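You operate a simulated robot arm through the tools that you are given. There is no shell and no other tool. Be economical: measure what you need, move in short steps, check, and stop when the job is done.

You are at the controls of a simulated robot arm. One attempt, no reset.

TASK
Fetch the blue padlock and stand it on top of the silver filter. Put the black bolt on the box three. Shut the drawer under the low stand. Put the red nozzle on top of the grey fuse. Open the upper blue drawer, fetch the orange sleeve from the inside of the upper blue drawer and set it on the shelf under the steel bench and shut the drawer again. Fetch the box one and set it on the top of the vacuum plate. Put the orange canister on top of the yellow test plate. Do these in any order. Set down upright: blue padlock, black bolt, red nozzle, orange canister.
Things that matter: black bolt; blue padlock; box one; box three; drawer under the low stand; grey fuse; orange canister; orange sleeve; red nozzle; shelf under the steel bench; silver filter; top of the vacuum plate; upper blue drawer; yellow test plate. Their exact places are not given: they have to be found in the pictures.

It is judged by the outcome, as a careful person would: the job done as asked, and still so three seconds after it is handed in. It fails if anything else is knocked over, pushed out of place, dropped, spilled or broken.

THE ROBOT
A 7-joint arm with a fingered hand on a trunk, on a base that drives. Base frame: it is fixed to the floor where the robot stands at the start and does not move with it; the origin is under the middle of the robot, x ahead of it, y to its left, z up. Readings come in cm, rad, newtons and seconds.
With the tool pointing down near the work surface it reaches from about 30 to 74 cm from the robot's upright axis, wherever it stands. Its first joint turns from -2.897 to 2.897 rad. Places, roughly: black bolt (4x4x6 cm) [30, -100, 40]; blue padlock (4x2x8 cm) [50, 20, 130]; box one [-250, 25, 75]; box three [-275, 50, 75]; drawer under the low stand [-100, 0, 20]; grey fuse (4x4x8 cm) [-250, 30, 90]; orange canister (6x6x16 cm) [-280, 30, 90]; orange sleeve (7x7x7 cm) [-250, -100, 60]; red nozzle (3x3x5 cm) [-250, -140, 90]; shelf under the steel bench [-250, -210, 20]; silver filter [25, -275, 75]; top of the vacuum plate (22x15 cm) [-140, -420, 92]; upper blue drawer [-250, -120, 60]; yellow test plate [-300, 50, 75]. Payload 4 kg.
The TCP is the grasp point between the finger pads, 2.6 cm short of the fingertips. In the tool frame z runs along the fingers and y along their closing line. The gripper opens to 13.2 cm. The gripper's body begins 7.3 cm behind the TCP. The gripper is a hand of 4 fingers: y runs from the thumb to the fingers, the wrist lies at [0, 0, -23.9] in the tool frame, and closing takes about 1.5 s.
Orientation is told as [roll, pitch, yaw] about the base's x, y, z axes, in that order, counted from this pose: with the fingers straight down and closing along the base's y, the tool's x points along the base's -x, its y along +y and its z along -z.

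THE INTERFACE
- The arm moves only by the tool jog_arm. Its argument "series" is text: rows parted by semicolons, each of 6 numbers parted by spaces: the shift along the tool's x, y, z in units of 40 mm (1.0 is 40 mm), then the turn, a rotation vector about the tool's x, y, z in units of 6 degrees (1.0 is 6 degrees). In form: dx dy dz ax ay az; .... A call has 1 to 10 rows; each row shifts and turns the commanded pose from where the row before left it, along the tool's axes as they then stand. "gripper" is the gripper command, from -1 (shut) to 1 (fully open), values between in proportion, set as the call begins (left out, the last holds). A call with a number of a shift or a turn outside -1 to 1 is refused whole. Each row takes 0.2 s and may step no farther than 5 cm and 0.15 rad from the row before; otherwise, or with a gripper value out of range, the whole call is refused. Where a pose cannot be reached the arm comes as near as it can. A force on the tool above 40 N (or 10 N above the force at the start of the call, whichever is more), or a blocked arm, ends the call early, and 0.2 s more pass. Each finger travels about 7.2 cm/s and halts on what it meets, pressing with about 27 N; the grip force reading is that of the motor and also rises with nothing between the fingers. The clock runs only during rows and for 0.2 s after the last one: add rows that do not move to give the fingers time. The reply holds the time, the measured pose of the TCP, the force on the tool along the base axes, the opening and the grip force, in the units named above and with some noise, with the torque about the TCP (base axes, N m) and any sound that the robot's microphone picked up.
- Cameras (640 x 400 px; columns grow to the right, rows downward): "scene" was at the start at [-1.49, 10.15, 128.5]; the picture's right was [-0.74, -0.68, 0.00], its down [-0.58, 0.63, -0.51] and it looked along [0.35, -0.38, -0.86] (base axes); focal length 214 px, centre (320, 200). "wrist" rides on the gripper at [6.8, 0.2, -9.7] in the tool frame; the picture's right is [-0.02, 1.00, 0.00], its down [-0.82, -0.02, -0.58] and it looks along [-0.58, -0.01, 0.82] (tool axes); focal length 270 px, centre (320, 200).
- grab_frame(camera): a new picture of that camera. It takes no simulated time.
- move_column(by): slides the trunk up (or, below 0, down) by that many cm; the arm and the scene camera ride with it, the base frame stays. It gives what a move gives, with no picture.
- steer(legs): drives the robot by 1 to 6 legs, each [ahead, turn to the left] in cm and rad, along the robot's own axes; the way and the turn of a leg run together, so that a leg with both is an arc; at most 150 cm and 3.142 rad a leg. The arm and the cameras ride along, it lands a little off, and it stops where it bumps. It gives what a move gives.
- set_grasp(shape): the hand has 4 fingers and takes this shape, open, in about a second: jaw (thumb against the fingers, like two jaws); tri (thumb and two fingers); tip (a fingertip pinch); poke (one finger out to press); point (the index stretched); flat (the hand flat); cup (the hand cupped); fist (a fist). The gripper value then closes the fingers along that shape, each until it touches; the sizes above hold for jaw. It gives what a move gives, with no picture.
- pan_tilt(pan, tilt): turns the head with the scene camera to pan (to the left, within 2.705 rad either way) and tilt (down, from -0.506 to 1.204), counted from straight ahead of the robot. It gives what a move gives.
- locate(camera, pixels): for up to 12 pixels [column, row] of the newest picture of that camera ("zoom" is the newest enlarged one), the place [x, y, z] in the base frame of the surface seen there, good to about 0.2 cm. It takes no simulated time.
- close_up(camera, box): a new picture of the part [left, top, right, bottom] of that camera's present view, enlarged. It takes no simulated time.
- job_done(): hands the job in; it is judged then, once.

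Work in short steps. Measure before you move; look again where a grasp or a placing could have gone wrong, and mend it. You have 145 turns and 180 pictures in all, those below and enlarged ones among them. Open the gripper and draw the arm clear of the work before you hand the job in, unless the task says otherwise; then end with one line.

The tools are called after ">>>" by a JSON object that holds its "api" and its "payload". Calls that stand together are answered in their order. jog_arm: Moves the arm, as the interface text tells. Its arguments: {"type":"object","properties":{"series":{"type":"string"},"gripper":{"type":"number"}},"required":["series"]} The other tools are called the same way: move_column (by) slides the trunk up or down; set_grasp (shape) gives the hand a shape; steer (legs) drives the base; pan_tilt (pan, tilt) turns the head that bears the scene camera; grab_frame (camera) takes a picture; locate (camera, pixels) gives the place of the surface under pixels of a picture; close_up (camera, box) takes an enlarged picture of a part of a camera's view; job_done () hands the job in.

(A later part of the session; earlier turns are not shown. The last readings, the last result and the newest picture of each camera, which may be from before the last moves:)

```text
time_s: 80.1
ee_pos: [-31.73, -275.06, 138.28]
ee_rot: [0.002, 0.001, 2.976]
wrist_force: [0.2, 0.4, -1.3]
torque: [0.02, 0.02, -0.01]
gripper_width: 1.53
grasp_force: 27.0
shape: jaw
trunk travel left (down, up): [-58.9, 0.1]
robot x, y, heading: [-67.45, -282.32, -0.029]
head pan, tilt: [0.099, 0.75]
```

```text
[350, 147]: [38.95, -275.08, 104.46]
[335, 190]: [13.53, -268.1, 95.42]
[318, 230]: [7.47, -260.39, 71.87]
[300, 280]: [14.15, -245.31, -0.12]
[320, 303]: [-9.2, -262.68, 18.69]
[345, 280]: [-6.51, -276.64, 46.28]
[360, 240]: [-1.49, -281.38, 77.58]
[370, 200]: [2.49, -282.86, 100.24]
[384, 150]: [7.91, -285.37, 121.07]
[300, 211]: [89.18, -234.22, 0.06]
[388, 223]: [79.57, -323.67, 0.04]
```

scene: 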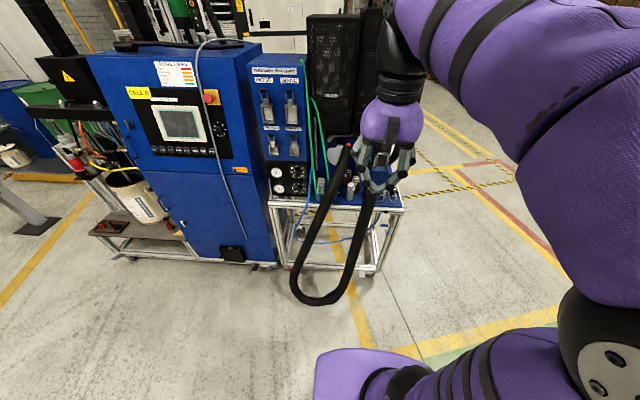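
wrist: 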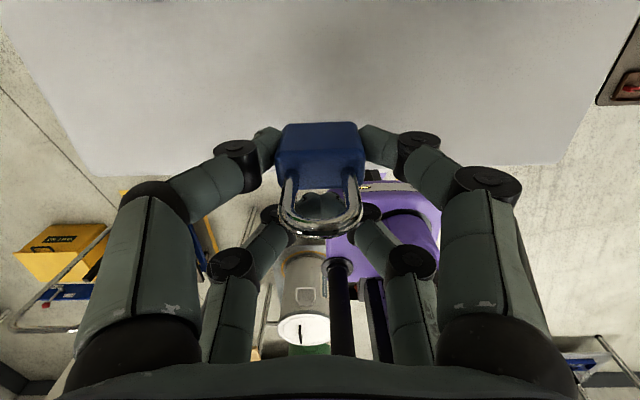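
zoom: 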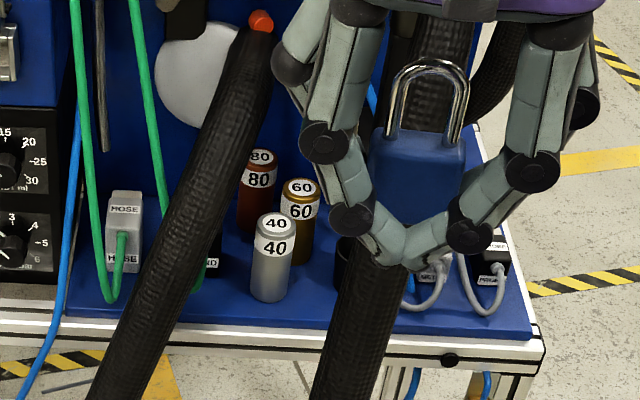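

Filter top: centre ≈[25, -276.3], z 90.4, with the hose limbs close around it. I lower the trunk and move the arm aside to survey the clearance properly.

>>> {"api": "jog_arm", "payload": {"series": "0 0.9 0 0 0 0;0 0.9 0 0 0 0;0 0.9 0 0 0 0;0 0.9 0 0 0 0;0 0.9 0 0 0 0;0 0.9 0 0 0 0;-0.2 0.9 0 0 0 0"}}

>>> {"api": "move_column", "payload": {"by": -25}}

>>> {"api": "pan_tilt", "payload": {"pan": 0.07, "tilt": 0.4}}

>>> {"api": "close_up", "payload": {"camera": "scene", "box": [220, 110, 420, 235]}}

```text
time_s: 81.7
ee_pos: [-36.61, -299.8, 138.27]
ee_rot: [0.0, 0.001, 2.977]
wrist_force: [-0.8, 0.1, -1.1]
torque: [0.01, 0.04, -0.03]
gripper_width: 1.52
grasp_force: 27.1
shape: jaw
trunk travel left (down, up): [-58.9, 0.1]
robot x, y, heading: [-67.92, -282.94, -0.02]
head pan, tilt: [0.099, 0.75]
```

```text
time_s: 84.3
ee_pos: [-36.75, -299.79, 113.25]
ee_rot: [0.001, 0.002, 2.975]
wrist_force: [0.6, 0.2, -1.3]
torque: [-0.02, 0.0, 0.02]
gripper_width: 1.51
grasp_force: 27.3
shape: jaw
trunk travel left (down, up): [-33.9, 25.1]
robot x, y, heading: [-68.04, -282.76, -0.025]
head pan, tilt: [0.099, 0.75]
```

```text
time_s: 85.1
ee_pos: [-36.59, -299.82, 113.28]
ee_rot: [0.002, 0.002, 2.975]
wrist_force: [0.4, 0.2, 0.3]
torque: [-0.02, 0.01, 0.0]
gripper_width: 1.48
grasp_force: 27.9
shape: jaw
trunk travel left (down, up): [-33.9, 25.1]
robot x, y, heading: [-67.83, -282.57, -0.028]
head pan, tilt: [0.07, 0.4]
```

```text
3.20 times, centred on (320, 172) of scene
```

zoom: 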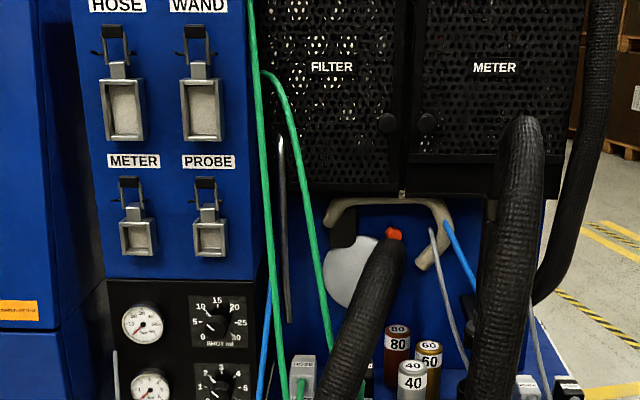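

>>> {"api": "locate", "payload": {"camera": "zoom", "pixels": [[385, 245], [372, 290], [350, 350], [525, 125], [515, 180], [505, 250], [495, 320], [485, 380], [595, 150], [560, 280], [435, 150], [400, 192]]}}

>>> {"api": "locate", "payload": {"camera": "zoom", "pixels": [[412, 366], [430, 345], [397, 328], [430, 235], [450, 240], [440, 300], [528, 385], [350, 270], [330, 240], [400, 240], [360, 330], [404, 260]]}}

```text
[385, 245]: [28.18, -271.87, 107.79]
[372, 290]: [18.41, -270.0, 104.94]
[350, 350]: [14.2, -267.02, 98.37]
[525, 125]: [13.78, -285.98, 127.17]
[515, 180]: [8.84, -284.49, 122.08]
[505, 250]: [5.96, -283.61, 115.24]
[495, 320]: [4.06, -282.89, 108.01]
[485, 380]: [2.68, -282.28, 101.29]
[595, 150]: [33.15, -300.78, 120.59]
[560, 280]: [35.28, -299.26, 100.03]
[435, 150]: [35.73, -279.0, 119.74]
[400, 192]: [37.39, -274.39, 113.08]
```

```text
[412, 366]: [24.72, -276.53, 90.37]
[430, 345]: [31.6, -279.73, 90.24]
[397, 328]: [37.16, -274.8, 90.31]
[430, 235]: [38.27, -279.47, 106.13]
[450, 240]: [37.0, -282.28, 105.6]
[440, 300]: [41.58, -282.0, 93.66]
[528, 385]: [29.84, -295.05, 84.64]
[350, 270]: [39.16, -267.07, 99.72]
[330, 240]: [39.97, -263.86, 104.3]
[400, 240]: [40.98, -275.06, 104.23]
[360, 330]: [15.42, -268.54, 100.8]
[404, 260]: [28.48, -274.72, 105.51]
```

The filter top is hemmed in: left hose edge y≈-274 at z 100–108, right arch at y≈-284. The workable pose is tool down with closing along x. I turn the hand by 100° in the clear here and look at its profile.

>>> {"api": "jog_arm", "payload": {"series": "0 0 0 0 0 -1;0 0 0 0 0 -1;0 0 0 0 0 -1;0 0 0 0 0 -1;0 0 0 0 0 -1;0 0 0 0 0 -1;0 0 0 0 0 -1;0 0 0 0 0 -1"}}

>>> {"api": "jog_arm", "payload": {"series": "0 0 0 0 0 -1;0 0 0 0 0 -1;0 0 0 0 0 -1;0 0 0 0 0 -1;0 0 0 0 0 -1;0 0 0 0 0 -1;0 0 0 0 0 -1;0 0 0 0 0 -1;0 0 0 0 0 -0.7"}}

>>> {"api": "pan_tilt", "payload": {"pan": -0.5, "tilt": 0.6}}

>>> {"api": "grab_frame", "payload": {"camera": "scene"}}

```text
time_s: 86.9
ee_pos: [-36.67, -299.72, 113.31]
ee_rot: [0.003, 0.0, -2.468]
wrist_force: [0.2, 0.4, -1.5]
torque: [0.0, 0.0, 0.01]
gripper_width: 1.5
grasp_force: 27.1
shape: jaw
trunk travel left (down, up): [-33.9, 25.1]
robot x, y, heading: [-67.68, -282.86, -0.021]
head pan, tilt: [0.07, 0.4]
```

```text
time_s: 88.9
ee_pos: [-36.66, -299.86, 113.18]
ee_rot: [-0.002, -0.002, -1.556]
wrist_force: [-0.2, -0.7, -1.0]
torque: [-0.04, 0.0, 0.01]
gripper_width: 1.5
grasp_force: 26.8
shape: jaw
trunk travel left (down, up): [-33.9, 25.1]
robot x, y, heading: [-67.27, -282.53, -0.024]
head pan, tilt: [0.07, 0.4]
```

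```text
time_s: 89.9
ee_pos: [-36.47, -299.81, 113.21]
ee_rot: [0.002, -0.003, -1.559]
wrist_force: [-0.2, -0.5, -1.5]
torque: [-0.01, -0.04, 0.02]
gripper_width: 1.51
grasp_force: 26.4
shape: jaw
trunk travel left (down, up): [-33.9, 25.1]
robot x, y, heading: [-67.33, -282.68, -0.024]
head pan, tilt: [-0.499, 0.6]
```

```text
143 pictures are left
```

scene: 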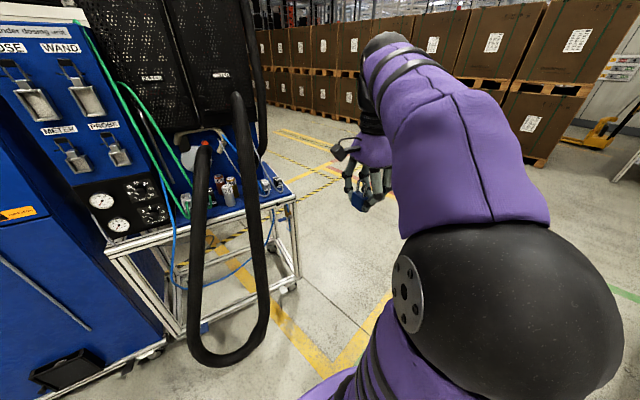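

>>> {"api": "close_up", "payload": {"camera": "scene", "box": [290, 100, 450, 225]}}

>>> {"api": "close_up", "payload": {"camera": "scene", "box": [160, 80, 320, 205]}}

```text
3.20 times, centred on (370, 162) of scene
```

zoom: 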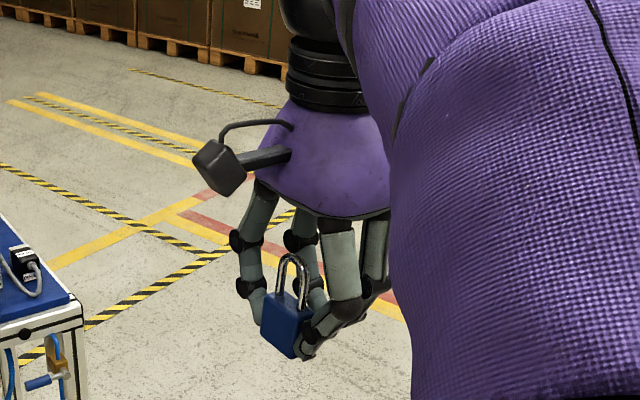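

```text
3.20 times, centred on (240, 142) of scene
```

zoom: 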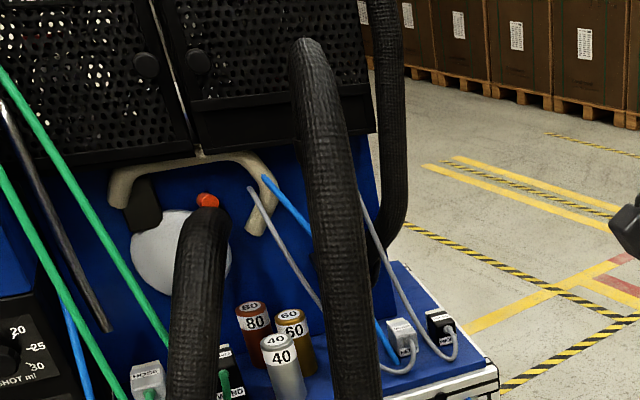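

The wrist camera is a solid block on the tool +x side, so the padlock must be re-gripped with the other finger pair and the camera turned away from the left hose. I'll use the vacuum plate as a temporary set-down; turn towards it and look.

>>> {"api": "steer", "payload": {"legs": [[-20, 0], [0, -1.75]]}}

>>> {"api": "pan_tilt", "payload": {"pan": 0.0, "tilt": 0.35}}

>>> {"api": "grab_frame", "payload": {"camera": "scene"}}

```text
time_s: 96.2
ee_pos: [-110.5, -308.88, 113.21]
ee_rot: [-0.001, 0.0, 2.947]
wrist_force: [-0.3, -0.3, 0.0]
torque: [-0.04, 0.02, 0.01]
gripper_width: 1.5
grasp_force: 27.1
shape: jaw
trunk travel left (down, up): [-33.9, 25.1]
robot x, y, heading: [-87.53, -282.01, -1.804]
head pan, tilt: [-0.499, 0.6]
```

```text
time_s: 97.1
ee_pos: [-110.51, -308.97, 113.11]
ee_rot: [0.0, -0.003, 2.948]
wrist_force: [-0.4, 0.0, -1.3]
torque: [0.0, 0.0, -0.02]
gripper_width: 1.51
grasp_force: 26.9
shape: jaw
trunk travel left (down, up): [-33.9, 25.1]
robot x, y, heading: [-87.26, -281.96, -1.798]
head pan, tilt: [0.0, 0.351]
```

```text
140 pictures are left
```

scene: 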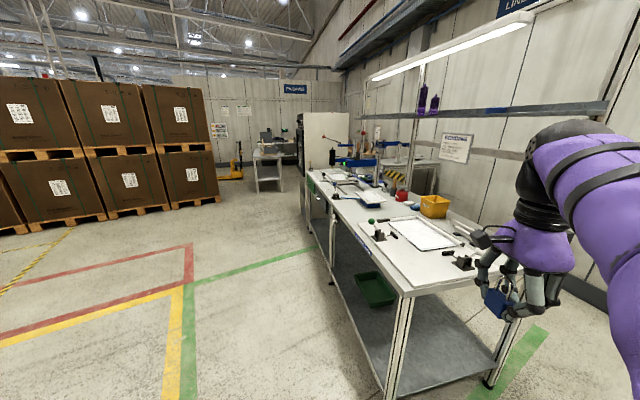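

>>> {"api": "close_up", "payload": {"camera": "scene", "box": [310, 175, 502, 295]}}

>>> {"api": "locate", "payload": {"camera": "scene", "pixels": [[420, 235], [400, 225], [455, 245], [412, 250], [400, 290], [435, 225], [310, 195], [490, 280], [460, 262], [380, 237]]}}

```text
3.33 times, centred on (406, 235) of scene
```

zoom: 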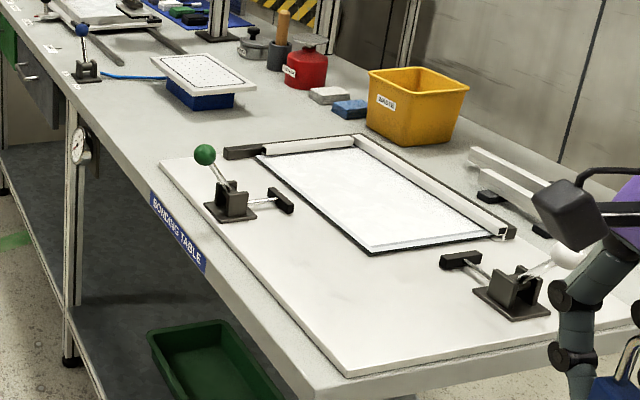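

```text
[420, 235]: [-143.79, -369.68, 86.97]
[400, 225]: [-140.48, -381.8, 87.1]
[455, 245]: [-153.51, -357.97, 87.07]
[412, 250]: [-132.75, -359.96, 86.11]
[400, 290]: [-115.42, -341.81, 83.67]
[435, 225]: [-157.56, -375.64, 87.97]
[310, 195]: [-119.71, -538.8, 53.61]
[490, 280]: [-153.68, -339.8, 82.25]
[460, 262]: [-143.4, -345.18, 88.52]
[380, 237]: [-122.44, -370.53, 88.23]
```

The bonding board (z 86.1) has a free spot near [-126, -354], good for a regrip. I drive alongside the bench, keeping the base off it.

>>> {"api": "steer", "payload": {"legs": [[0, 0.5], [42, 0]]}}

>>> {"api": "pan_tilt", "payload": {"pan": -1.1, "tilt": 0.6}}

>>> {"api": "grab_frame", "payload": {"camera": "scene"}}

```text
time_s: 101.3
ee_pos: [-83.27, -357.35, 113.18]
ee_rot: [0.0, -0.001, -2.835]
wrist_force: [-0.3, -0.1, -1.0]
torque: [0.01, 0.01, -0.01]
gripper_width: 1.51
grasp_force: 27.0
shape: jaw
trunk travel left (down, up): [-33.9, 25.1]
robot x, y, heading: [-75.87, -322.89, -1.298]
head pan, tilt: [0.0, 0.351]
```

```text
time_s: 102.6
ee_pos: [-83.26, -357.47, 113.21]
ee_rot: [0.001, -0.002, -2.835]
wrist_force: [0.6, 0.1, -1.9]
torque: [0.02, -0.03, -0.02]
gripper_width: 1.52
grasp_force: 26.9
shape: jaw
trunk travel left (down, up): [-33.9, 25.1]
robot x, y, heading: [-75.34, -322.85, -1.297]
head pan, tilt: [-1.1, 0.6]
```

```text
138 pictures are left
```

scene: 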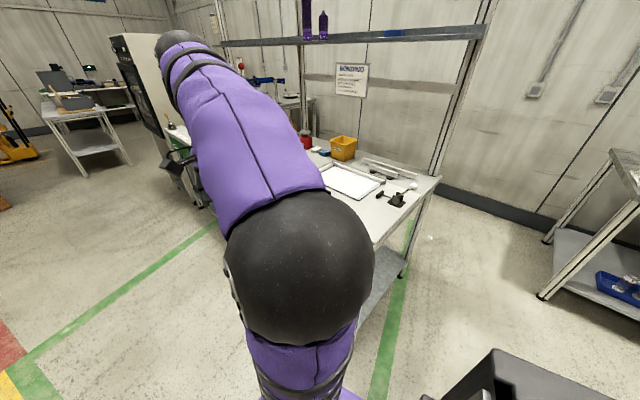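

I carry the padlock over the board spot at [-126,-353].

>>> {"api": "jog_arm", "payload": {"series": "-0.82 -0.356 0 0 0 0;-0.82 -0.356 0 0 0 0;-0.82 -0.356 0 0 0 0;-0.82 -0.356 0 0 0 0;-0.82 -0.356 0 0 0 0;-0.82 -0.356 0 0 0 0"}}

>>> {"api": "jog_arm", "payload": {"series": "-0.82 -0.356 0 0 0 0;-0.82 -0.356 0 0 0 0;-0.82 -0.356 0 0 0 0;-0.82 -0.356 0 0 0 0;-0.82 -0.356 0 0 0 0;-0.82 -0.356 0 0 0 0;0 0 0 0 0 0"}}

>>> {"api": "pan_tilt", "payload": {"pan": -0.9, "tilt": 0.7}}

>>> {"api": "grab_frame", "payload": {"camera": "scene"}}

>>> {"api": "grab_frame", "payload": {"camera": "wrist"}}

```text
time_s: 104.0
ee_pos: [-104.89, -355.35, 113.26]
ee_rot: [0.003, -0.002, -2.834]
wrist_force: [-0.7, -0.3, -0.9]
torque: [0.0, 0.03, 0.01]
gripper_width: 1.51
grasp_force: 26.9
shape: jaw
trunk travel left (down, up): [-33.9, 25.1]
robot x, y, heading: [-75.95, -322.96, -1.297]
head pan, tilt: [-1.1, 0.6]
```

```text
time_s: 105.6
ee_pos: [-116.44, -353.96, 113.33]
ee_rot: [0.001, -0.002, -2.835]
wrist_force: [-0.4, 0.1, -1.6]
torque: [0.01, -0.03, -0.04]
gripper_width: 1.52
grasp_force: 26.7
shape: jaw
out of reach, approached as far as the arm can: row 4, 5, 6
trunk travel left (down, up): [-33.9, 25.1]
robot x, y, heading: [-75.74, -322.47, -1.293]
head pan, tilt: [-1.1, 0.6]
```

```text
time_s: 106.4
ee_pos: [-116.48, -353.97, 113.33]
ee_rot: [0.001, -0.002, -2.833]
wrist_force: [-0.2, -0.1, -0.3]
torque: [-0.01, 0.01, 0.03]
gripper_width: 1.46
grasp_force: 26.9
shape: jaw
trunk travel left (down, up): [-33.9, 25.1]
robot x, y, heading: [-76.01, -322.94, -1.298]
head pan, tilt: [-0.901, 0.7]
```

```text
137 pictures are left
```

scene: 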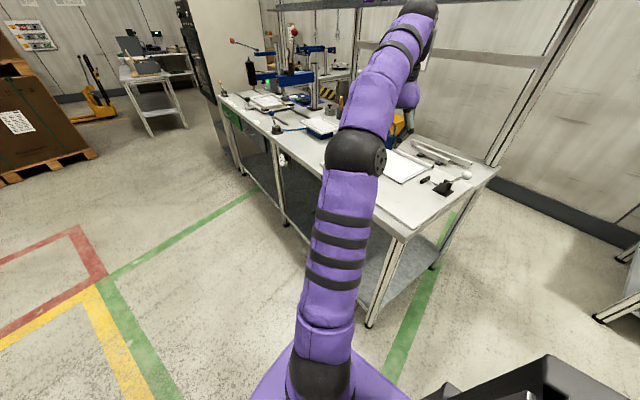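

```text
136 pictures are left
```

wrist: 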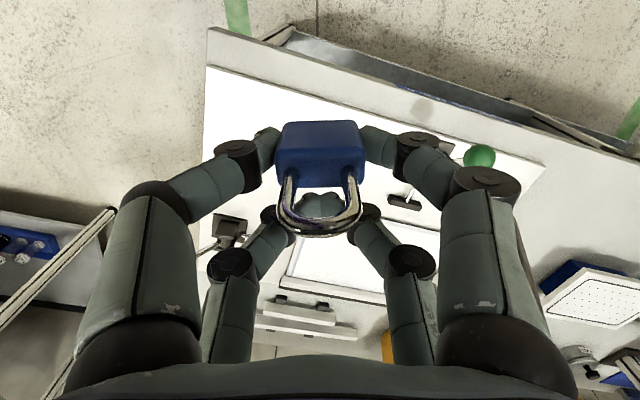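

Reach at this height ends at r≈51. I lower first, then extend the remaining 10 cm.

>>> {"api": "jog_arm", "payload": {"series": "0 0 0.75 0 0 0;0 0 0.75 0 0 0;0 0 0.75 0 0 0;0 0 0.75 0 0 0;-0.8 -0.35 0 0 0 0;-0.8 -0.35 0 0 0 0;-0.6 -0.25 0 0 0 0;0 0 0 0 0 0"}}

>>> {"api": "grab_frame", "payload": {"camera": "wrist"}}

>>> {"api": "locate", "payload": {"camera": "wrist", "pixels": [[300, 90], [320, 110], [380, 120], [480, 150], [230, 220], [400, 200]]}}

```text
time_s: 108.2
ee_pos: [-126.12, -353.22, 101.31]
ee_rot: [0.001, -0.002, -2.834]
wrist_force: [0.5, 0.1, -1.4]
torque: [0.0, -0.03, -0.01]
gripper_width: 1.48
grasp_force: 27.0
shape: jaw
trunk travel left (down, up): [-33.9, 25.1]
robot x, y, heading: [-75.65, -323.4, -1.294]
head pan, tilt: [-0.901, 0.7]
```

```text
135 pictures are left
```

wrist: 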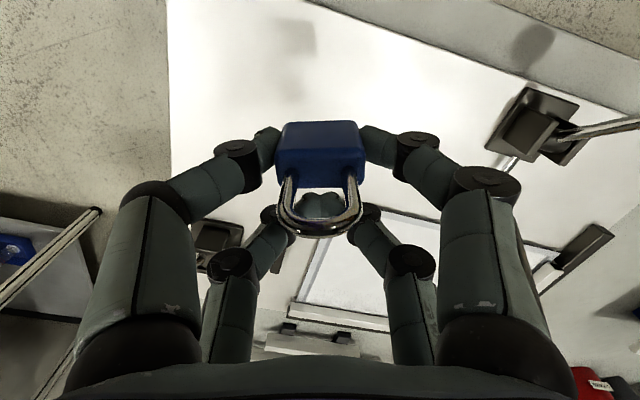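

```text
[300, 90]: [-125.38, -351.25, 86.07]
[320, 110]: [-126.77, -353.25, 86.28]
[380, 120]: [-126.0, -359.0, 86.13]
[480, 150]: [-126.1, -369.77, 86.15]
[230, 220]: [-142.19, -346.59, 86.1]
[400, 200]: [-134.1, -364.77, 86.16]
```

The board below is free (z 86.1). I lower the padlock onto it and release.

>>> {"api": "jog_arm", "payload": {"series": "0 0 0.7 0 0 0;0 0 0.7 0 0 0;0 0 0.7 0 0 0;0 0 0.5 0 0 0;0 0 0.25 0 0 0;0 0 0.1 0 0 0;0 0 0 0 0 0"}}

>>> {"api": "jog_arm", "payload": {"series": "0 0 0 0 0 0;0 0 0 0 0 0;0 0 0 0 0 0;0 0 0 0 0 0;0 0 0 0 0 0", "gripper": 0.1}}

>>> {"api": "grab_frame", "payload": {"camera": "wrist"}}

```text
time_s: 109.8
ee_pos: [-126.22, -353.14, 89.4]
ee_rot: [0.0, -0.002, -2.832]
wrist_force: [0.8, 0.0, -1.1]
torque: [0.03, 0.0, -0.03]
gripper_width: 1.5
grasp_force: 27.4
shape: jaw
trunk travel left (down, up): [-33.9, 25.1]
robot x, y, heading: [-76.15, -323.11, -1.302]
head pan, tilt: [-0.901, 0.7]
```

```text
time_s: 111.0
ee_pos: [-126.07, -353.22, 89.49]
ee_rot: [0.0, -0.003, -2.834]
wrist_force: [0.0, 0.4, 0.2]
torque: [-0.01, -0.01, -0.01]
gripper_width: 7.2
grasp_force: 0.1
shape: jaw
trunk travel left (down, up): [-33.9, 25.1]
robot x, y, heading: [-76.17, -323.01, -1.292]
head pan, tilt: [-0.901, 0.7]
```

```text
134 pictures are left
```

wrist: 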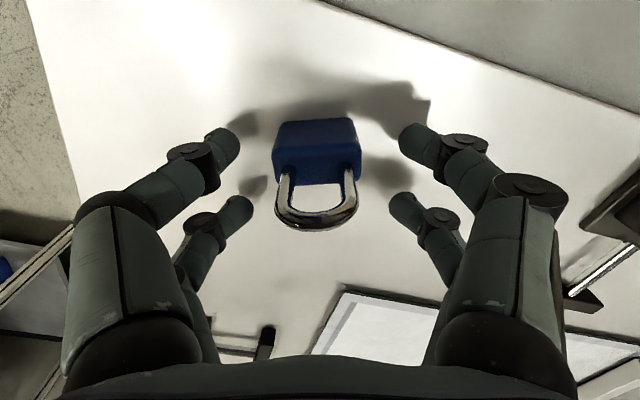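

It stands upright. I shift 3.4 cm along tool x so that the other pair straddles it, raise slightly, and look.

>>> {"api": "jog_arm", "payload": {"series": "0 0 -0.12 0 0 0;0.43 0 0 0 0 0;0.42 0 0 0 0 0;0 0 0 0 0 0"}}

>>> {"api": "grab_frame", "payload": {"camera": "wrist"}}

>>> {"api": "locate", "payload": {"camera": "wrist", "pixels": [[318, 180], [285, 190], [350, 190], [318, 235], [240, 140], [240, 205], [395, 205], [318, 165]]}}

```text
time_s: 112.0
ee_pos: [-122.87, -352.08, 90.02]
ee_rot: [-0.001, -0.002, -2.832]
wrist_force: [-1.3, -0.2, 0.2]
torque: [-0.01, 0.0, 0.01]
gripper_width: 7.2
grasp_force: 0.1
shape: jaw
trunk travel left (down, up): [-33.9, 25.1]
robot x, y, heading: [-75.78, -322.6, -1.293]
head pan, tilt: [-0.901, 0.7]
```

```text
133 pictures are left
```

wrist: 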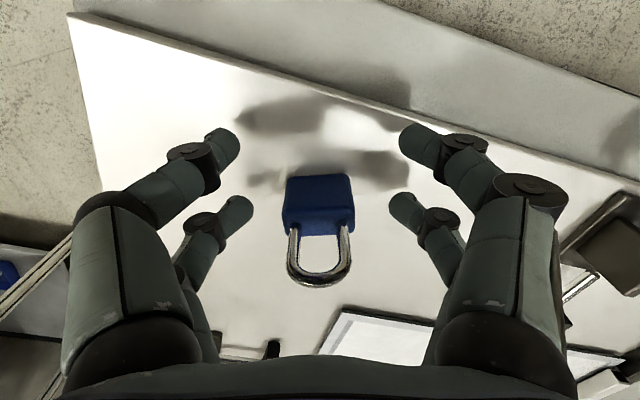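

```text
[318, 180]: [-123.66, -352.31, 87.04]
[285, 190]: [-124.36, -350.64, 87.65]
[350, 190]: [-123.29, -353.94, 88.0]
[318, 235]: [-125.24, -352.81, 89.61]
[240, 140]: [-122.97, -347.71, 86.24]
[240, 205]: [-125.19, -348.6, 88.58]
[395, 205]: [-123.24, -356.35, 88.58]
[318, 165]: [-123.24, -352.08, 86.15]
```

Padlock centre is 1.9 cm behind the TCP along tool x, under the rear pair. I close.

>>> {"api": "jog_arm", "payload": {"series": "-0.05 0 0 0 0 0;0 0 0 0 0 0;0 0 0 0 0 0;0 0 0 0 0 0;0 0 0 0 0 0;0 0 0 0 0 0;0 0 0 0 0 0;0 0 0 0 0 0", "gripper": -1}}

>>> {"api": "jog_arm", "payload": {"series": "0 0 -0.7 0 0 0;0 0 -0.7 0 0 0;0 0 -0.7 0 0 0;0 0 0 0 0 0"}}

>>> {"api": "grab_frame", "payload": {"camera": "wrist"}}

```text
time_s: 113.8
ee_pos: [-123.21, -352.21, 89.96]
ee_rot: [0.0, -0.001, -2.836]
wrist_force: [0.1, -0.7, -1.3]
torque: [-0.03, -0.03, -0.01]
gripper_width: 0.1
grasp_force: 27.1
shape: jaw
trunk travel left (down, up): [-33.9, 25.1]
robot x, y, heading: [-75.58, -322.87, -1.3]
head pan, tilt: [-0.901, 0.7]
```

```text
time_s: 114.8
ee_pos: [-123.06, -352.08, 98.42]
ee_rot: [0.0, 0.0, -2.833]
wrist_force: [0.0, 0.1, -1.6]
torque: [0.01, 0.0, 0.02]
gripper_width: 0.09
grasp_force: 27.4
shape: jaw
trunk travel left (down, up): [-33.9, 25.1]
robot x, y, heading: [-75.79, -322.95, -1.3]
head pan, tilt: [-0.901, 0.7]
```

```text
132 pictures are left
```

wrist: 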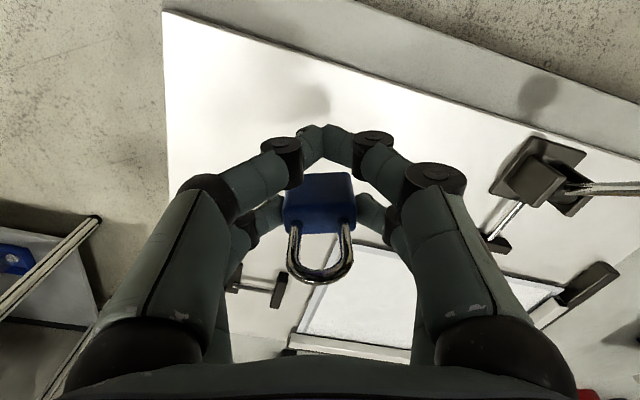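

The padlock is held by the rear pair. I lift clear, draw the arm in, and look down to measure my own base outline.

>>> {"api": "jog_arm", "payload": {"series": "0 0 -0.5 0 0 0;0.85 0.35 -0.2 0 0 0;0.85 0.35 -0.2 0 0 0;0.85 0.35 0 0 0 0;0.85 0.35 0 0 0 0;0.85 0.35 0 0 0 0;0.85 0.35 0 0 0 0;0.85 0.35 0 0 0 0"}}

>>> {"api": "pan_tilt", "payload": {"pan": 0.9, "tilt": 1.2}}

>>> {"api": "grab_frame", "payload": {"camera": "scene"}}

>>> {"api": "pan_tilt", "payload": {"pan": -2.2, "tilt": 1.2}}

>>> {"api": "grab_frame", "payload": {"camera": "scene"}}

```text
time_s: 116.6
ee_pos: [-97.61, -354.36, 102.08]
ee_rot: [0.002, 0.0, -2.835]
wrist_force: [-0.1, 0.2, -0.6]
torque: [0.02, -0.05, 0.0]
gripper_width: 0.09
grasp_force: 26.8
shape: jaw
trunk travel left (down, up): [-33.9, 25.1]
robot x, y, heading: [-76.28, -322.94, -1.296]
head pan, tilt: [-0.901, 0.7]
```

```text
time_s: 118.4
ee_pos: [-97.55, -354.54, 102.13]
ee_rot: [0.0, -0.002, -2.835]
wrist_force: [0.3, 0.2, -1.3]
torque: [0.0, 0.02, 0.0]
gripper_width: 0.08
grasp_force: 26.7
shape: jaw
trunk travel left (down, up): [-33.9, 25.1]
robot x, y, heading: [-75.99, -323.09, -1.294]
head pan, tilt: [0.901, 1.201]
```

```text
131 pictures are left
```

scene: 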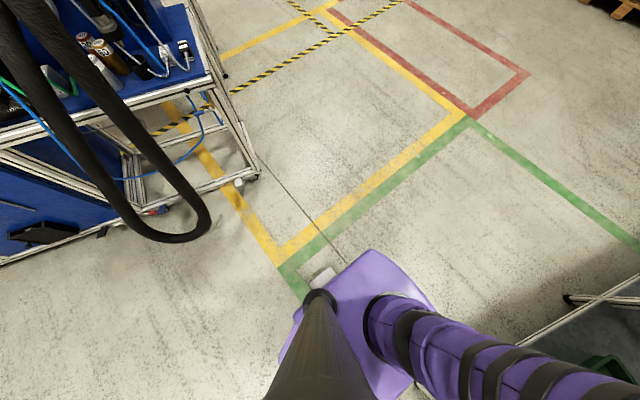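

```text
time_s: 121.0
ee_pos: [-97.56, -354.51, 102.02]
ee_rot: [-0.001, -0.003, -2.833]
wrist_force: [-0.1, -1.1, -0.4]
torque: [0.03, -0.03, 0.01]
gripper_width: 0.07
grasp_force: 27.3
shape: jaw
trunk travel left (down, up): [-33.9, 25.1]
robot x, y, heading: [-76.01, -322.78, -1.296]
head pan, tilt: [-2.201, 1.201]
```

```text
130 pictures are left
```

scene: 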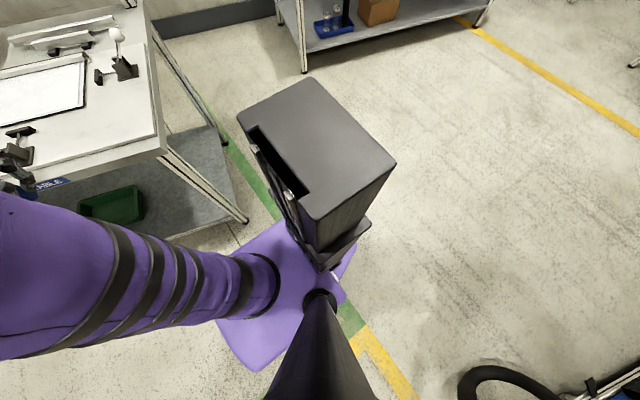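

>>> {"api": "locate", "payload": {"camera": "scene", "pixels": [[220, 325], [258, 368], [285, 225], [355, 255], [395, 165], [312, 80], [240, 118], [480, 375], [465, 395], [300, 225], [315, 250], [270, 260]]}}

>>> {"api": "pan_tilt", "payload": {"pan": 0.9, "tilt": 1.2}}

>>> {"api": "locate", "payload": {"camera": "scene", "pixels": [[365, 252], [430, 308], [322, 292], [285, 355], [335, 278], [410, 280], [210, 225], [150, 235], [205, 205], [100, 190]]}}

```text
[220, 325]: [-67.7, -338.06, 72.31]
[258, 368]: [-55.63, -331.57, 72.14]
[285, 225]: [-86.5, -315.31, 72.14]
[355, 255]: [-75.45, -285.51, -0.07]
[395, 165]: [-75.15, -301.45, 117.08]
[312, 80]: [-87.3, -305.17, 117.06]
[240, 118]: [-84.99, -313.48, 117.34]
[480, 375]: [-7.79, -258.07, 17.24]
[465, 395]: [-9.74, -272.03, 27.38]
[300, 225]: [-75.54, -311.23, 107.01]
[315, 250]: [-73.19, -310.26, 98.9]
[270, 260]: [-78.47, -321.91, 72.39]
```

```text
time_s: 123.7
ee_pos: [-97.51, -354.47, 102.09]
ee_rot: [0.001, -0.002, -2.834]
wrist_force: [-0.5, -0.3, -1.0]
torque: [0.02, 0.01, 0.01]
gripper_width: 0.09
grasp_force: 27.5
shape: jaw
trunk travel left (down, up): [-33.9, 25.1]
robot x, y, heading: [-75.73, -323.05, -1.295]
head pan, tilt: [0.901, 1.201]
```

```text
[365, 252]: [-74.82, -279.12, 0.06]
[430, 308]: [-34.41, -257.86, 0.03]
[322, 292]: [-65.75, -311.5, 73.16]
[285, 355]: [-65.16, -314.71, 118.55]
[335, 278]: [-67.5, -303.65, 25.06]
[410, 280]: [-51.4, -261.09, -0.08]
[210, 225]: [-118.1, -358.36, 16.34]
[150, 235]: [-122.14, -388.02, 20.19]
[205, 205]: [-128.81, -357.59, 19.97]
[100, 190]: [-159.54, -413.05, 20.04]
```

The plate seen is the trunk carriage (z 72); the footprint is small. I drive to the left-front of the filter unit, to about (-60,-235), facing it.

>>> {"api": "steer", "payload": {"legs": [[0, 2.71], [90, 0], [0, -1.715]]}}

>>> {"api": "move_column", "payload": {"by": 18}}

>>> {"api": "pan_tilt", "payload": {"pan": -0.2, "tilt": 0.8}}

>>> {"api": "grab_frame", "payload": {"camera": "scene"}}

```text
time_s: 139.9
ee_pos: [-44.47, -273.16, 102.0]
ee_rot: [0.001, 0.0, -1.935]
wrist_force: [0.5, -0.4, -0.5]
torque: [0.03, 0.02, -0.01]
gripper_width: 0.05
grasp_force: 27.3
shape: jaw
trunk travel left (down, up): [-33.9, 25.1]
robot x, y, heading: [-55.75, -236.77, -0.404]
head pan, tilt: [0.901, 1.201]
```

```text
time_s: 141.9
ee_pos: [-44.51, -273.22, 120.06]
ee_rot: [0.001, -0.001, -1.934]
wrist_force: [-0.6, 0.9, -1.3]
torque: [0.0, 0.0, 0.0]
gripper_width: 0.1
grasp_force: 26.3
shape: jaw
trunk travel left (down, up): [-51.9, 7.1]
robot x, y, heading: [-55.59, -236.91, -0.401]
head pan, tilt: [0.901, 1.201]
```

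```text
time_s: 143.3
ee_pos: [-44.63, -273.22, 120.09]
ee_rot: [0.0, -0.002, -1.933]
wrist_force: [0.7, 0.1, -0.7]
torque: [0.02, -0.01, 0.0]
gripper_width: 0.09
grasp_force: 27.1
shape: jaw
trunk travel left (down, up): [-51.9, 7.1]
robot x, y, heading: [-56.07, -236.53, -0.396]
head pan, tilt: [-0.201, 0.799]
```

```text
129 pictures are left
```

scene: 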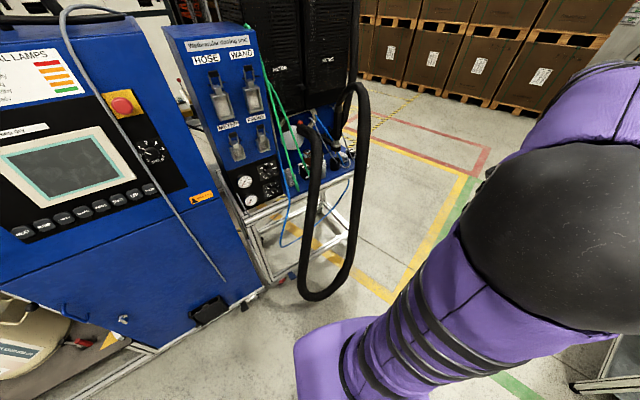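

I turn the hand by -180° (camera to the right side, away from the left hose) in free space here.

>>> {"api": "jog_arm", "payload": {"series": "0 0 0 0 0 1;0 0 0 0 0 1;0 0 0 0 0 1;0 0 0 0 0 1;0 0 0 0 0 1;0 0 0 0 0 1;0 0 0 0 0 1;0 0 0 0 0 1;0 0 0 0 0 1;0 0 0 0 0 1"}}

>>> {"api": "jog_arm", "payload": {"series": "0 0 0 0 0 1;0 0 0 0 0 1;0 0 0 0 0 1;0 0 0 0 0 1;0 0 0 0 0 1;0 0 0 0 0 1;0 0 0 0 0 1;0 0 0 0 0 1;0 0 0 0 0 1;0 0 0 0 0 1"}}

>>> {"api": "jog_arm", "payload": {"series": "0 0 0 0 0 1;0 0 0 0 0 1;0 0 0 0 0 1;0 0 0 0 0 1;0 0 0 0 0 1;0 0 0 0 0 1;0 0 0 0 0 1;0 0 0 0 0 1;0 0 0 0 0 1;0 0 0 0 0 0.9"}}

>>> {"api": "steer", "payload": {"legs": [[22, 0]]}}

>>> {"api": "grab_frame", "payload": {"camera": "scene"}}

```text
time_s: 145.5
ee_pos: [-44.42, -273.13, 120.09]
ee_rot: [0.001, 0.001, -2.984]
wrist_force: [0.4, 0.6, -0.6]
torque: [-0.03, 0.02, 0.0]
gripper_width: 0.08
grasp_force: 26.6
shape: jaw
trunk travel left (down, up): [-51.9, 7.1]
robot x, y, heading: [-55.58, -236.41, -0.396]
head pan, tilt: [-0.201, 0.799]
```

```text
time_s: 147.7
ee_pos: [-44.46, -273.1, 120.06]
ee_rot: [0.001, 0.005, 2.253]
wrist_force: [-0.5, 0.6, -1.7]
torque: [0.01, -0.01, 0.02]
gripper_width: 0.11
grasp_force: 26.9
shape: jaw
trunk travel left (down, up): [-51.9, 7.1]
robot x, y, heading: [-55.76, -236.98, -0.396]
head pan, tilt: [-0.201, 0.799]
```

```text
time_s: 149.9
ee_pos: [-44.48, -273.12, 120.14]
ee_rot: [0.0, 0.002, 1.217]
wrist_force: [-0.6, 0.1, -0.5]
torque: [-0.01, 0.03, 0.0]
gripper_width: 0.09
grasp_force: 27.2
shape: jaw
trunk travel left (down, up): [-51.9, 7.1]
robot x, y, heading: [-55.4, -236.72, -0.402]
head pan, tilt: [-0.201, 0.799]
```

```text
time_s: 151.6
ee_pos: [-24.1, -281.65, 119.95]
ee_rot: [-0.001, 0.003, 1.22]
wrist_force: [-0.2, -1.0, -1.2]
torque: [-0.02, 0.02, 0.0]
gripper_width: 0.1
grasp_force: 27.5
shape: jaw
trunk travel left (down, up): [-51.9, 7.1]
robot x, y, heading: [-35.39, -245.09, -0.396]
head pan, tilt: [-0.201, 0.799]
```

```text
128 pictures are left
```

scene: 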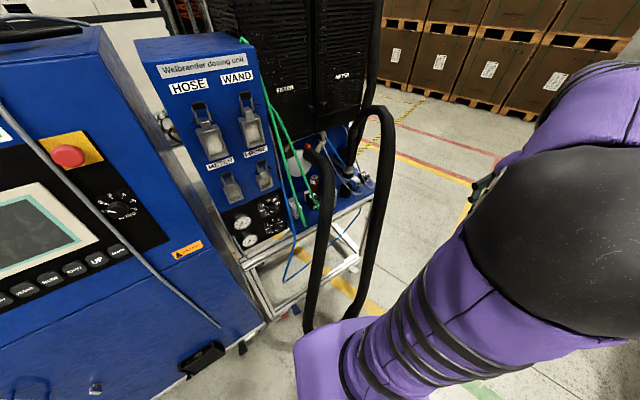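

I move the hand in front of the left hose at z 120, then view the gap.

>>> {"api": "jog_arm", "payload": {"series": "-0.8 -0.41 0 0 0 0;-0.8 -0.41 0 0 0 0;-0.8 -0.41 0 0 0 0;-0.8 -0.41 0 0 0 0;-0.8 -0.41 0 0 0 0;-0.8 -0.41 0 0 0 0;-0.8 -0.41 0 0 0 0;-0.8 -0.41 0 0 0 0;0 0 0 0 0 0"}}

>>> {"api": "grab_frame", "payload": {"camera": "scene"}}

>>> {"api": "close_up", "payload": {"camera": "scene", "box": [260, 90, 420, 190]}}

>>> {"api": "grab_frame", "payload": {"camera": "wrist"}}

```text
time_s: 153.6
ee_pos: [-3.14, -262.02, 119.84]
ee_rot: [0.0, 0.001, 1.219]
wrist_force: [-0.3, -0.4, -1.6]
torque: [-0.03, 0.03, 0.04]
gripper_width: 0.07
grasp_force: 26.9
shape: jaw
trunk travel left (down, up): [-51.9, 7.1]
robot x, y, heading: [-35.51, -245.12, -0.4]
head pan, tilt: [-0.201, 0.799]
```

```text
127 pictures are left
```

scene: 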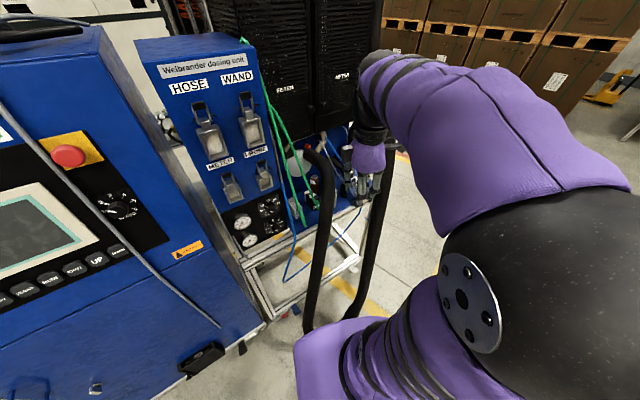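

```text
4.00 times, centred on (340, 140) of scene
```

zoom: 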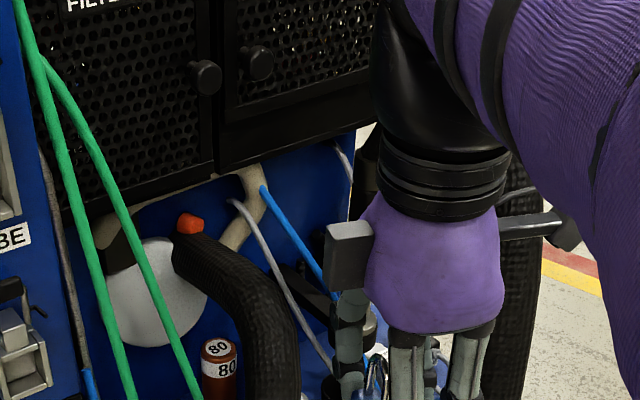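

```text
125 pictures are left
```

wrist: 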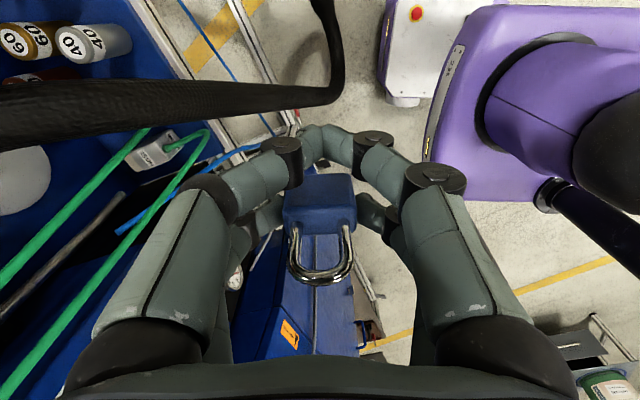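

A small block also juts out on the palm's other side. I measure it relative to the TCP.

>>> {"api": "locate", "payload": {"camera": "zoom", "pixels": [[332, 230], [330, 282], [368, 285], [370, 228], [345, 260], [430, 250], [400, 330], [490, 330], [205, 265], [250, 320], [190, 222], [280, 370]]}}

```text
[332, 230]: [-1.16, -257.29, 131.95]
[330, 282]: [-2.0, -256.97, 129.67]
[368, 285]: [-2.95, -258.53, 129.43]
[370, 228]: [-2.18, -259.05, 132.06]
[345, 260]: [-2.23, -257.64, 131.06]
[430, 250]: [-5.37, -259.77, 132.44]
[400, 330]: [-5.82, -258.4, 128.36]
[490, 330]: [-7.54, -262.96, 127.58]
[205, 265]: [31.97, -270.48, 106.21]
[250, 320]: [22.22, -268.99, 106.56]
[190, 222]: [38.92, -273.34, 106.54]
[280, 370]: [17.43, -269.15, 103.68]
```

Clearance needs the TCP at z≥98, i.e. a grip on the shackle's top. I check whether the blue cabinet's top next to me is a usable flat set-down spot.

>>> {"api": "pan_tilt", "payload": {"pan": 0.7, "tilt": 0.6}}

>>> {"api": "grab_frame", "payload": {"camera": "scene"}}

```text
time_s: 154.8
ee_pos: [-3.08, -262.12, 119.97]
ee_rot: [-0.001, 0.0, 1.219]
wrist_force: [-0.7, 1.0, -0.7]
torque: [-0.01, 0.02, 0.0]
gripper_width: 0.06
grasp_force: 27.3
shape: jaw
trunk travel left (down, up): [-51.9, 7.1]
robot x, y, heading: [-35.64, -245.29, -0.398]
head pan, tilt: [0.7, 0.6]
```

```text
124 pictures are left
```

scene: 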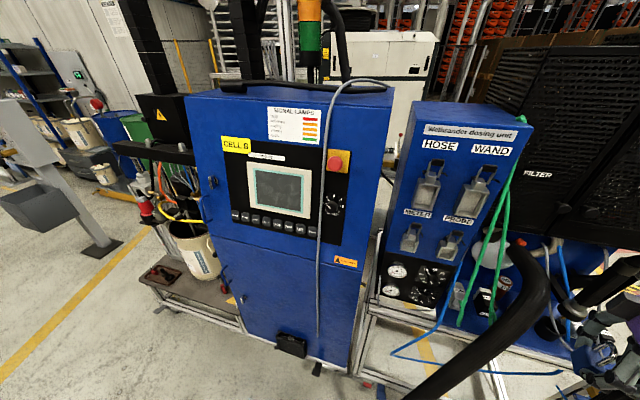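

>>> {"api": "locate", "payload": {"camera": "scene", "pixels": [[450, 110], [480, 112], [430, 106], [510, 118], [470, 105], [530, 120], [340, 92], [360, 97], [300, 92]]}}

>>> {"api": "close_up", "payload": {"camera": "scene", "box": [380, 70, 560, 180]}}

```text
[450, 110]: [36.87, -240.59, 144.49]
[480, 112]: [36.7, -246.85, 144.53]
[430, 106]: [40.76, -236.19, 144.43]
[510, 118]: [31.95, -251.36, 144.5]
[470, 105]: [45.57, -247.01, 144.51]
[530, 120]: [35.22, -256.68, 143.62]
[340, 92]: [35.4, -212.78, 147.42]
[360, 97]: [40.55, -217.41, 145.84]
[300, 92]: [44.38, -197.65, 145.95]
```

```text
3.56 times, centred on (470, 125) of scene
```

zoom: 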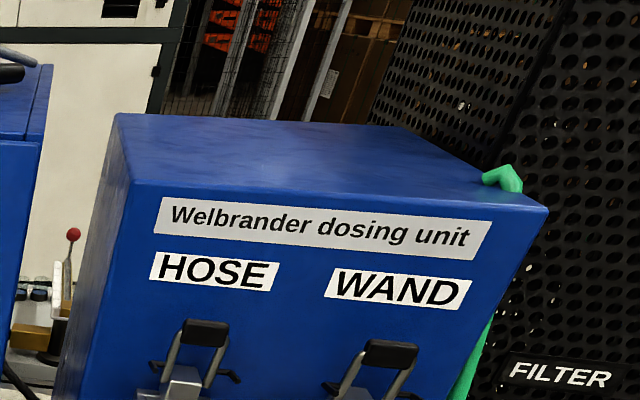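

Too high (z 144.5). I return to the bonding board for a higher regrip: back off, drive there and face the bench squarely.

>>> {"api": "steer", "payload": {"legs": [[-25, 0], [0, -1.285], [119, 0], [0, -1.457]]}}

>>> {"api": "move_column", "payload": {"by": -14}}

>>> {"api": "pan_tilt", "payload": {"pan": 0.1, "tilt": 0.9}}

>>> {"api": "grab_frame", "payload": {"camera": "scene"}}

>>> {"api": "grab_frame", "payload": {"camera": "wrist"}}

```text
time_s: 169.7
ee_pos: [-108.58, -350.0, 119.91]
ee_rot: [-0.001, 0.002, -1.551]
wrist_force: [-0.5, 0.0, -0.8]
torque: [0.03, -0.01, -0.04]
gripper_width: 0.05
grasp_force: 27.2
shape: jaw
trunk travel left (down, up): [-51.9, 7.1]
robot x, y, heading: [-72.14, -353.79, 3.117]
head pan, tilt: [0.7, 0.6]
```

```text
time_s: 171.4
ee_pos: [-108.47, -349.85, 105.79]
ee_rot: [-0.001, 0.002, -1.55]
wrist_force: [-0.7, 0.0, -0.7]
torque: [0.04, -0.01, 0.01]
gripper_width: 0.07
grasp_force: 26.9
shape: jaw
trunk travel left (down, up): [-37.9, 21.1]
robot x, y, heading: [-71.83, -354.02, 3.115]
head pan, tilt: [0.7, 0.6]
```

```text
time_s: 172.4
ee_pos: [-108.41, -350.05, 105.86]
ee_rot: [0.001, 0.001, -1.549]
wrist_force: [0.2, -0.5, -0.1]
torque: [-0.01, -0.02, -0.01]
gripper_width: 0.05
grasp_force: 27.8
shape: jaw
trunk travel left (down, up): [-37.9, 21.1]
robot x, y, heading: [-72.05, -353.87, 3.12]
head pan, tilt: [0.099, 0.901]
```

```text
122 pictures are left
```

scene: 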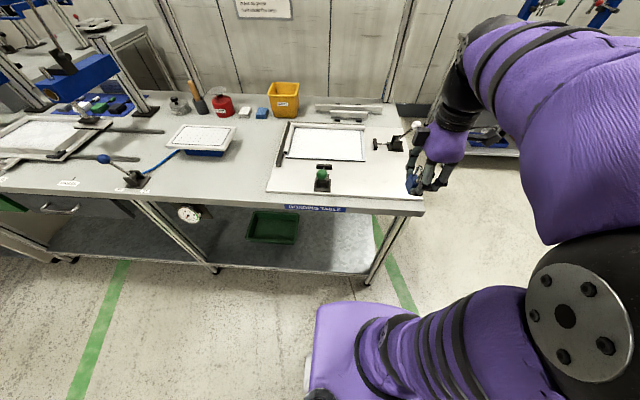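

```text
121 pictures are left
```

wrist: 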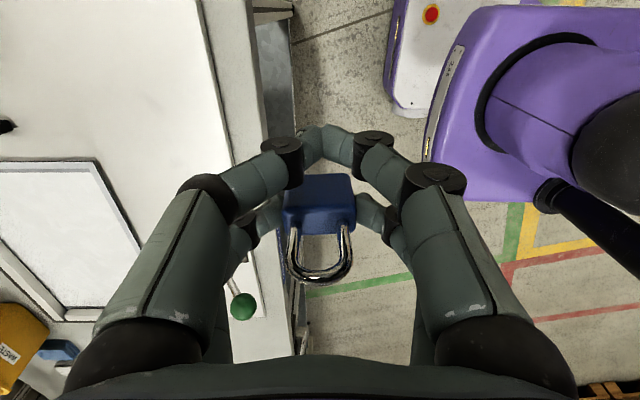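

I move over the board spot and lower until the padlock stands, then open.

>>> {"api": "jog_arm", "payload": {"series": "0 -0.97 0 0 0 0;0 -0.97 0 0 0 0;0 -0.97 0 0 0 0;0 -0.97 0 0 0 0;0 0 0.9 0 0 0;0 0 0.9 0 0 0;0 0 0.9 0 0 0;0 0 0.8 0 0 0;0 0 0.35 0 0 0;0 0 0 0 0 0"}}

>>> {"api": "jog_arm", "payload": {"series": "0 0 0.05 0 0 0;0 0 0 0 0 0"}}

>>> {"api": "jog_arm", "payload": {"series": "0 0 0 0 0 0;0 0 0 0 0 0;0 0 0 0 0 0;0 0 0 0 0 0;0 0 0 0 0 0", "gripper": 0.0}}

>>> {"api": "grab_frame", "payload": {"camera": "wrist"}}

```text
time_s: 174.6
ee_pos: [-123.98, -350.36, 90.49]
ee_rot: [-0.001, 0.002, -1.549]
wrist_force: [0.1, -0.7, -0.8]
torque: [0.01, 0.01, 0.01]
gripper_width: 0.05
grasp_force: 27.5
shape: jaw
out of reach, approached as far as the arm can: row 2
trunk travel left (down, up): [-37.9, 21.1]
robot x, y, heading: [-72.14, -353.92, 3.116]
head pan, tilt: [0.099, 0.901]
```

```text
time_s: 175.2
ee_pos: [-124.02, -350.44, 90.46]
ee_rot: [0.0, 0.003, -1.549]
wrist_force: [-0.5, -0.1, -0.8]
torque: [-0.01, 0.0, 0.03]
gripper_width: 0.07
grasp_force: 27.5
shape: jaw
trunk travel left (down, up): [-37.9, 21.1]
robot x, y, heading: [-72.16, -353.9, 3.114]
head pan, tilt: [0.099, 0.901]
```

```text
time_s: 176.4
ee_pos: [-124.03, -350.32, 90.29]
ee_rot: [0.0, 0.001, -1.55]
wrist_force: [0.2, -0.2, 0.0]
torque: [0.0, 0.01, 0.01]
gripper_width: 6.55
grasp_force: 0.0
shape: jaw
trunk travel left (down, up): [-37.9, 21.1]
robot x, y, heading: [-72.6, -353.7, 3.122]
head pan, tilt: [0.099, 0.901]
```

```text
120 pictures are left
```

wrist: 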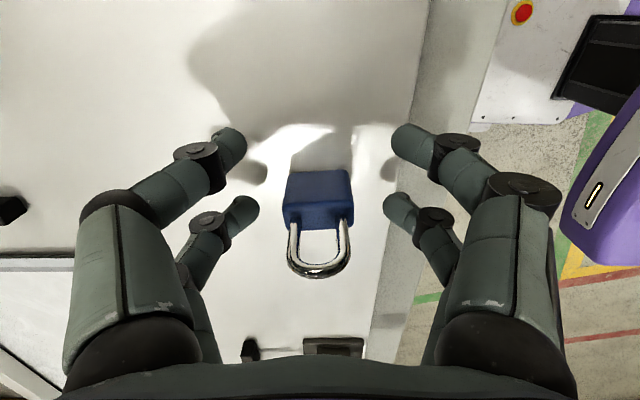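

It stands. I raise 3.6 cm to take the shackle near its top with the fingertips, and close.

>>> {"api": "jog_arm", "payload": {"series": "0 0 -0.45 0 0 0;0 0 -0.45 0 0 0;0 0 0 0 0 0"}}

>>> {"api": "jog_arm", "payload": {"series": "0 0 0 0 0 0;0 0 0 0 0 0;0 0 0 0 0 0;0 0 0 0 0 0;0 0 0 0 0 0;0 0 0 0 0 0;0 0 0 0 0 0", "gripper": -1}}

>>> {"api": "grab_frame", "payload": {"camera": "wrist"}}

```text
time_s: 177.2
ee_pos: [-123.98, -350.26, 93.98]
ee_rot: [0.001, 0.001, -1.549]
wrist_force: [-0.5, -1.2, 0.2]
torque: [-0.02, 0.02, 0.02]
gripper_width: 6.54
grasp_force: 0.1
shape: jaw
trunk travel left (down, up): [-37.9, 21.1]
robot x, y, heading: [-71.81, -353.95, 3.117]
head pan, tilt: [0.099, 0.901]
```

```text
time_s: 178.8
ee_pos: [-124.06, -350.34, 93.97]
ee_rot: [0.0, 0.003, -1.55]
wrist_force: [-0.9, -0.3, -0.1]
torque: [0.01, 0.02, 0.01]
gripper_width: 0.0
grasp_force: 27.5
shape: jaw
trunk travel left (down, up): [-37.9, 21.1]
robot x, y, heading: [-72.14, -353.66, 3.118]
head pan, tilt: [0.099, 0.901]
```

```text
119 pictures are left
```

wrist: 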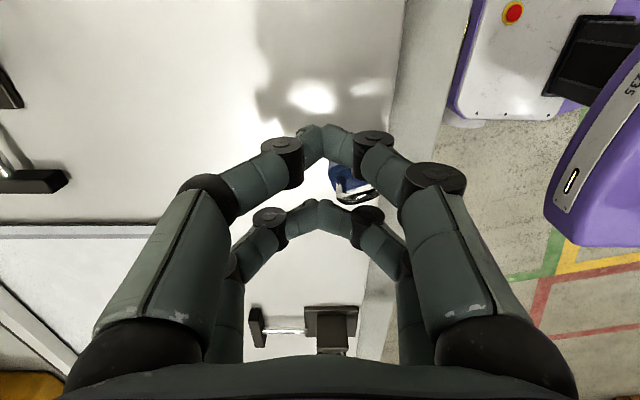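

The fingers slipped off the shackle and the padlock seems shifted. I open, raise and look.

>>> {"api": "jog_arm", "payload": {"series": "0 0 0 0 0 0;0 0 0 0 0 0;0 0 0 0 0 0;0 0 0 0 0 0;0 0 0 0 0 0;0 0 -0.5 0 0 0;0 0 -0.9 0 0 0;0 0 -0.6 0 0 0;0 0 0 0 0 0", "gripper": 0.3}}

>>> {"api": "grab_frame", "payload": {"camera": "wrist"}}

```text
time_s: 180.8
ee_pos: [-124.19, -350.26, 102.04]
ee_rot: [0.001, 0.001, -1.551]
wrist_force: [-0.2, 0.1, 0.3]
torque: [0.02, 0.01, -0.02]
gripper_width: 8.56
grasp_force: 0.1
shape: jaw
trunk travel left (down, up): [-37.9, 21.1]
robot x, y, heading: [-72.25, -353.83, 3.115]
head pan, tilt: [0.099, 0.901]
```

```text
118 pictures are left
```

wrist: 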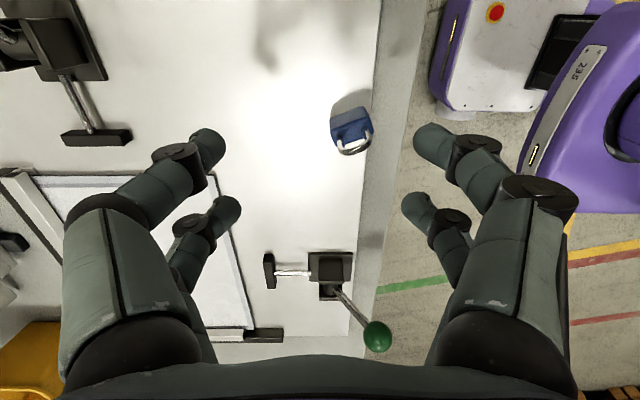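

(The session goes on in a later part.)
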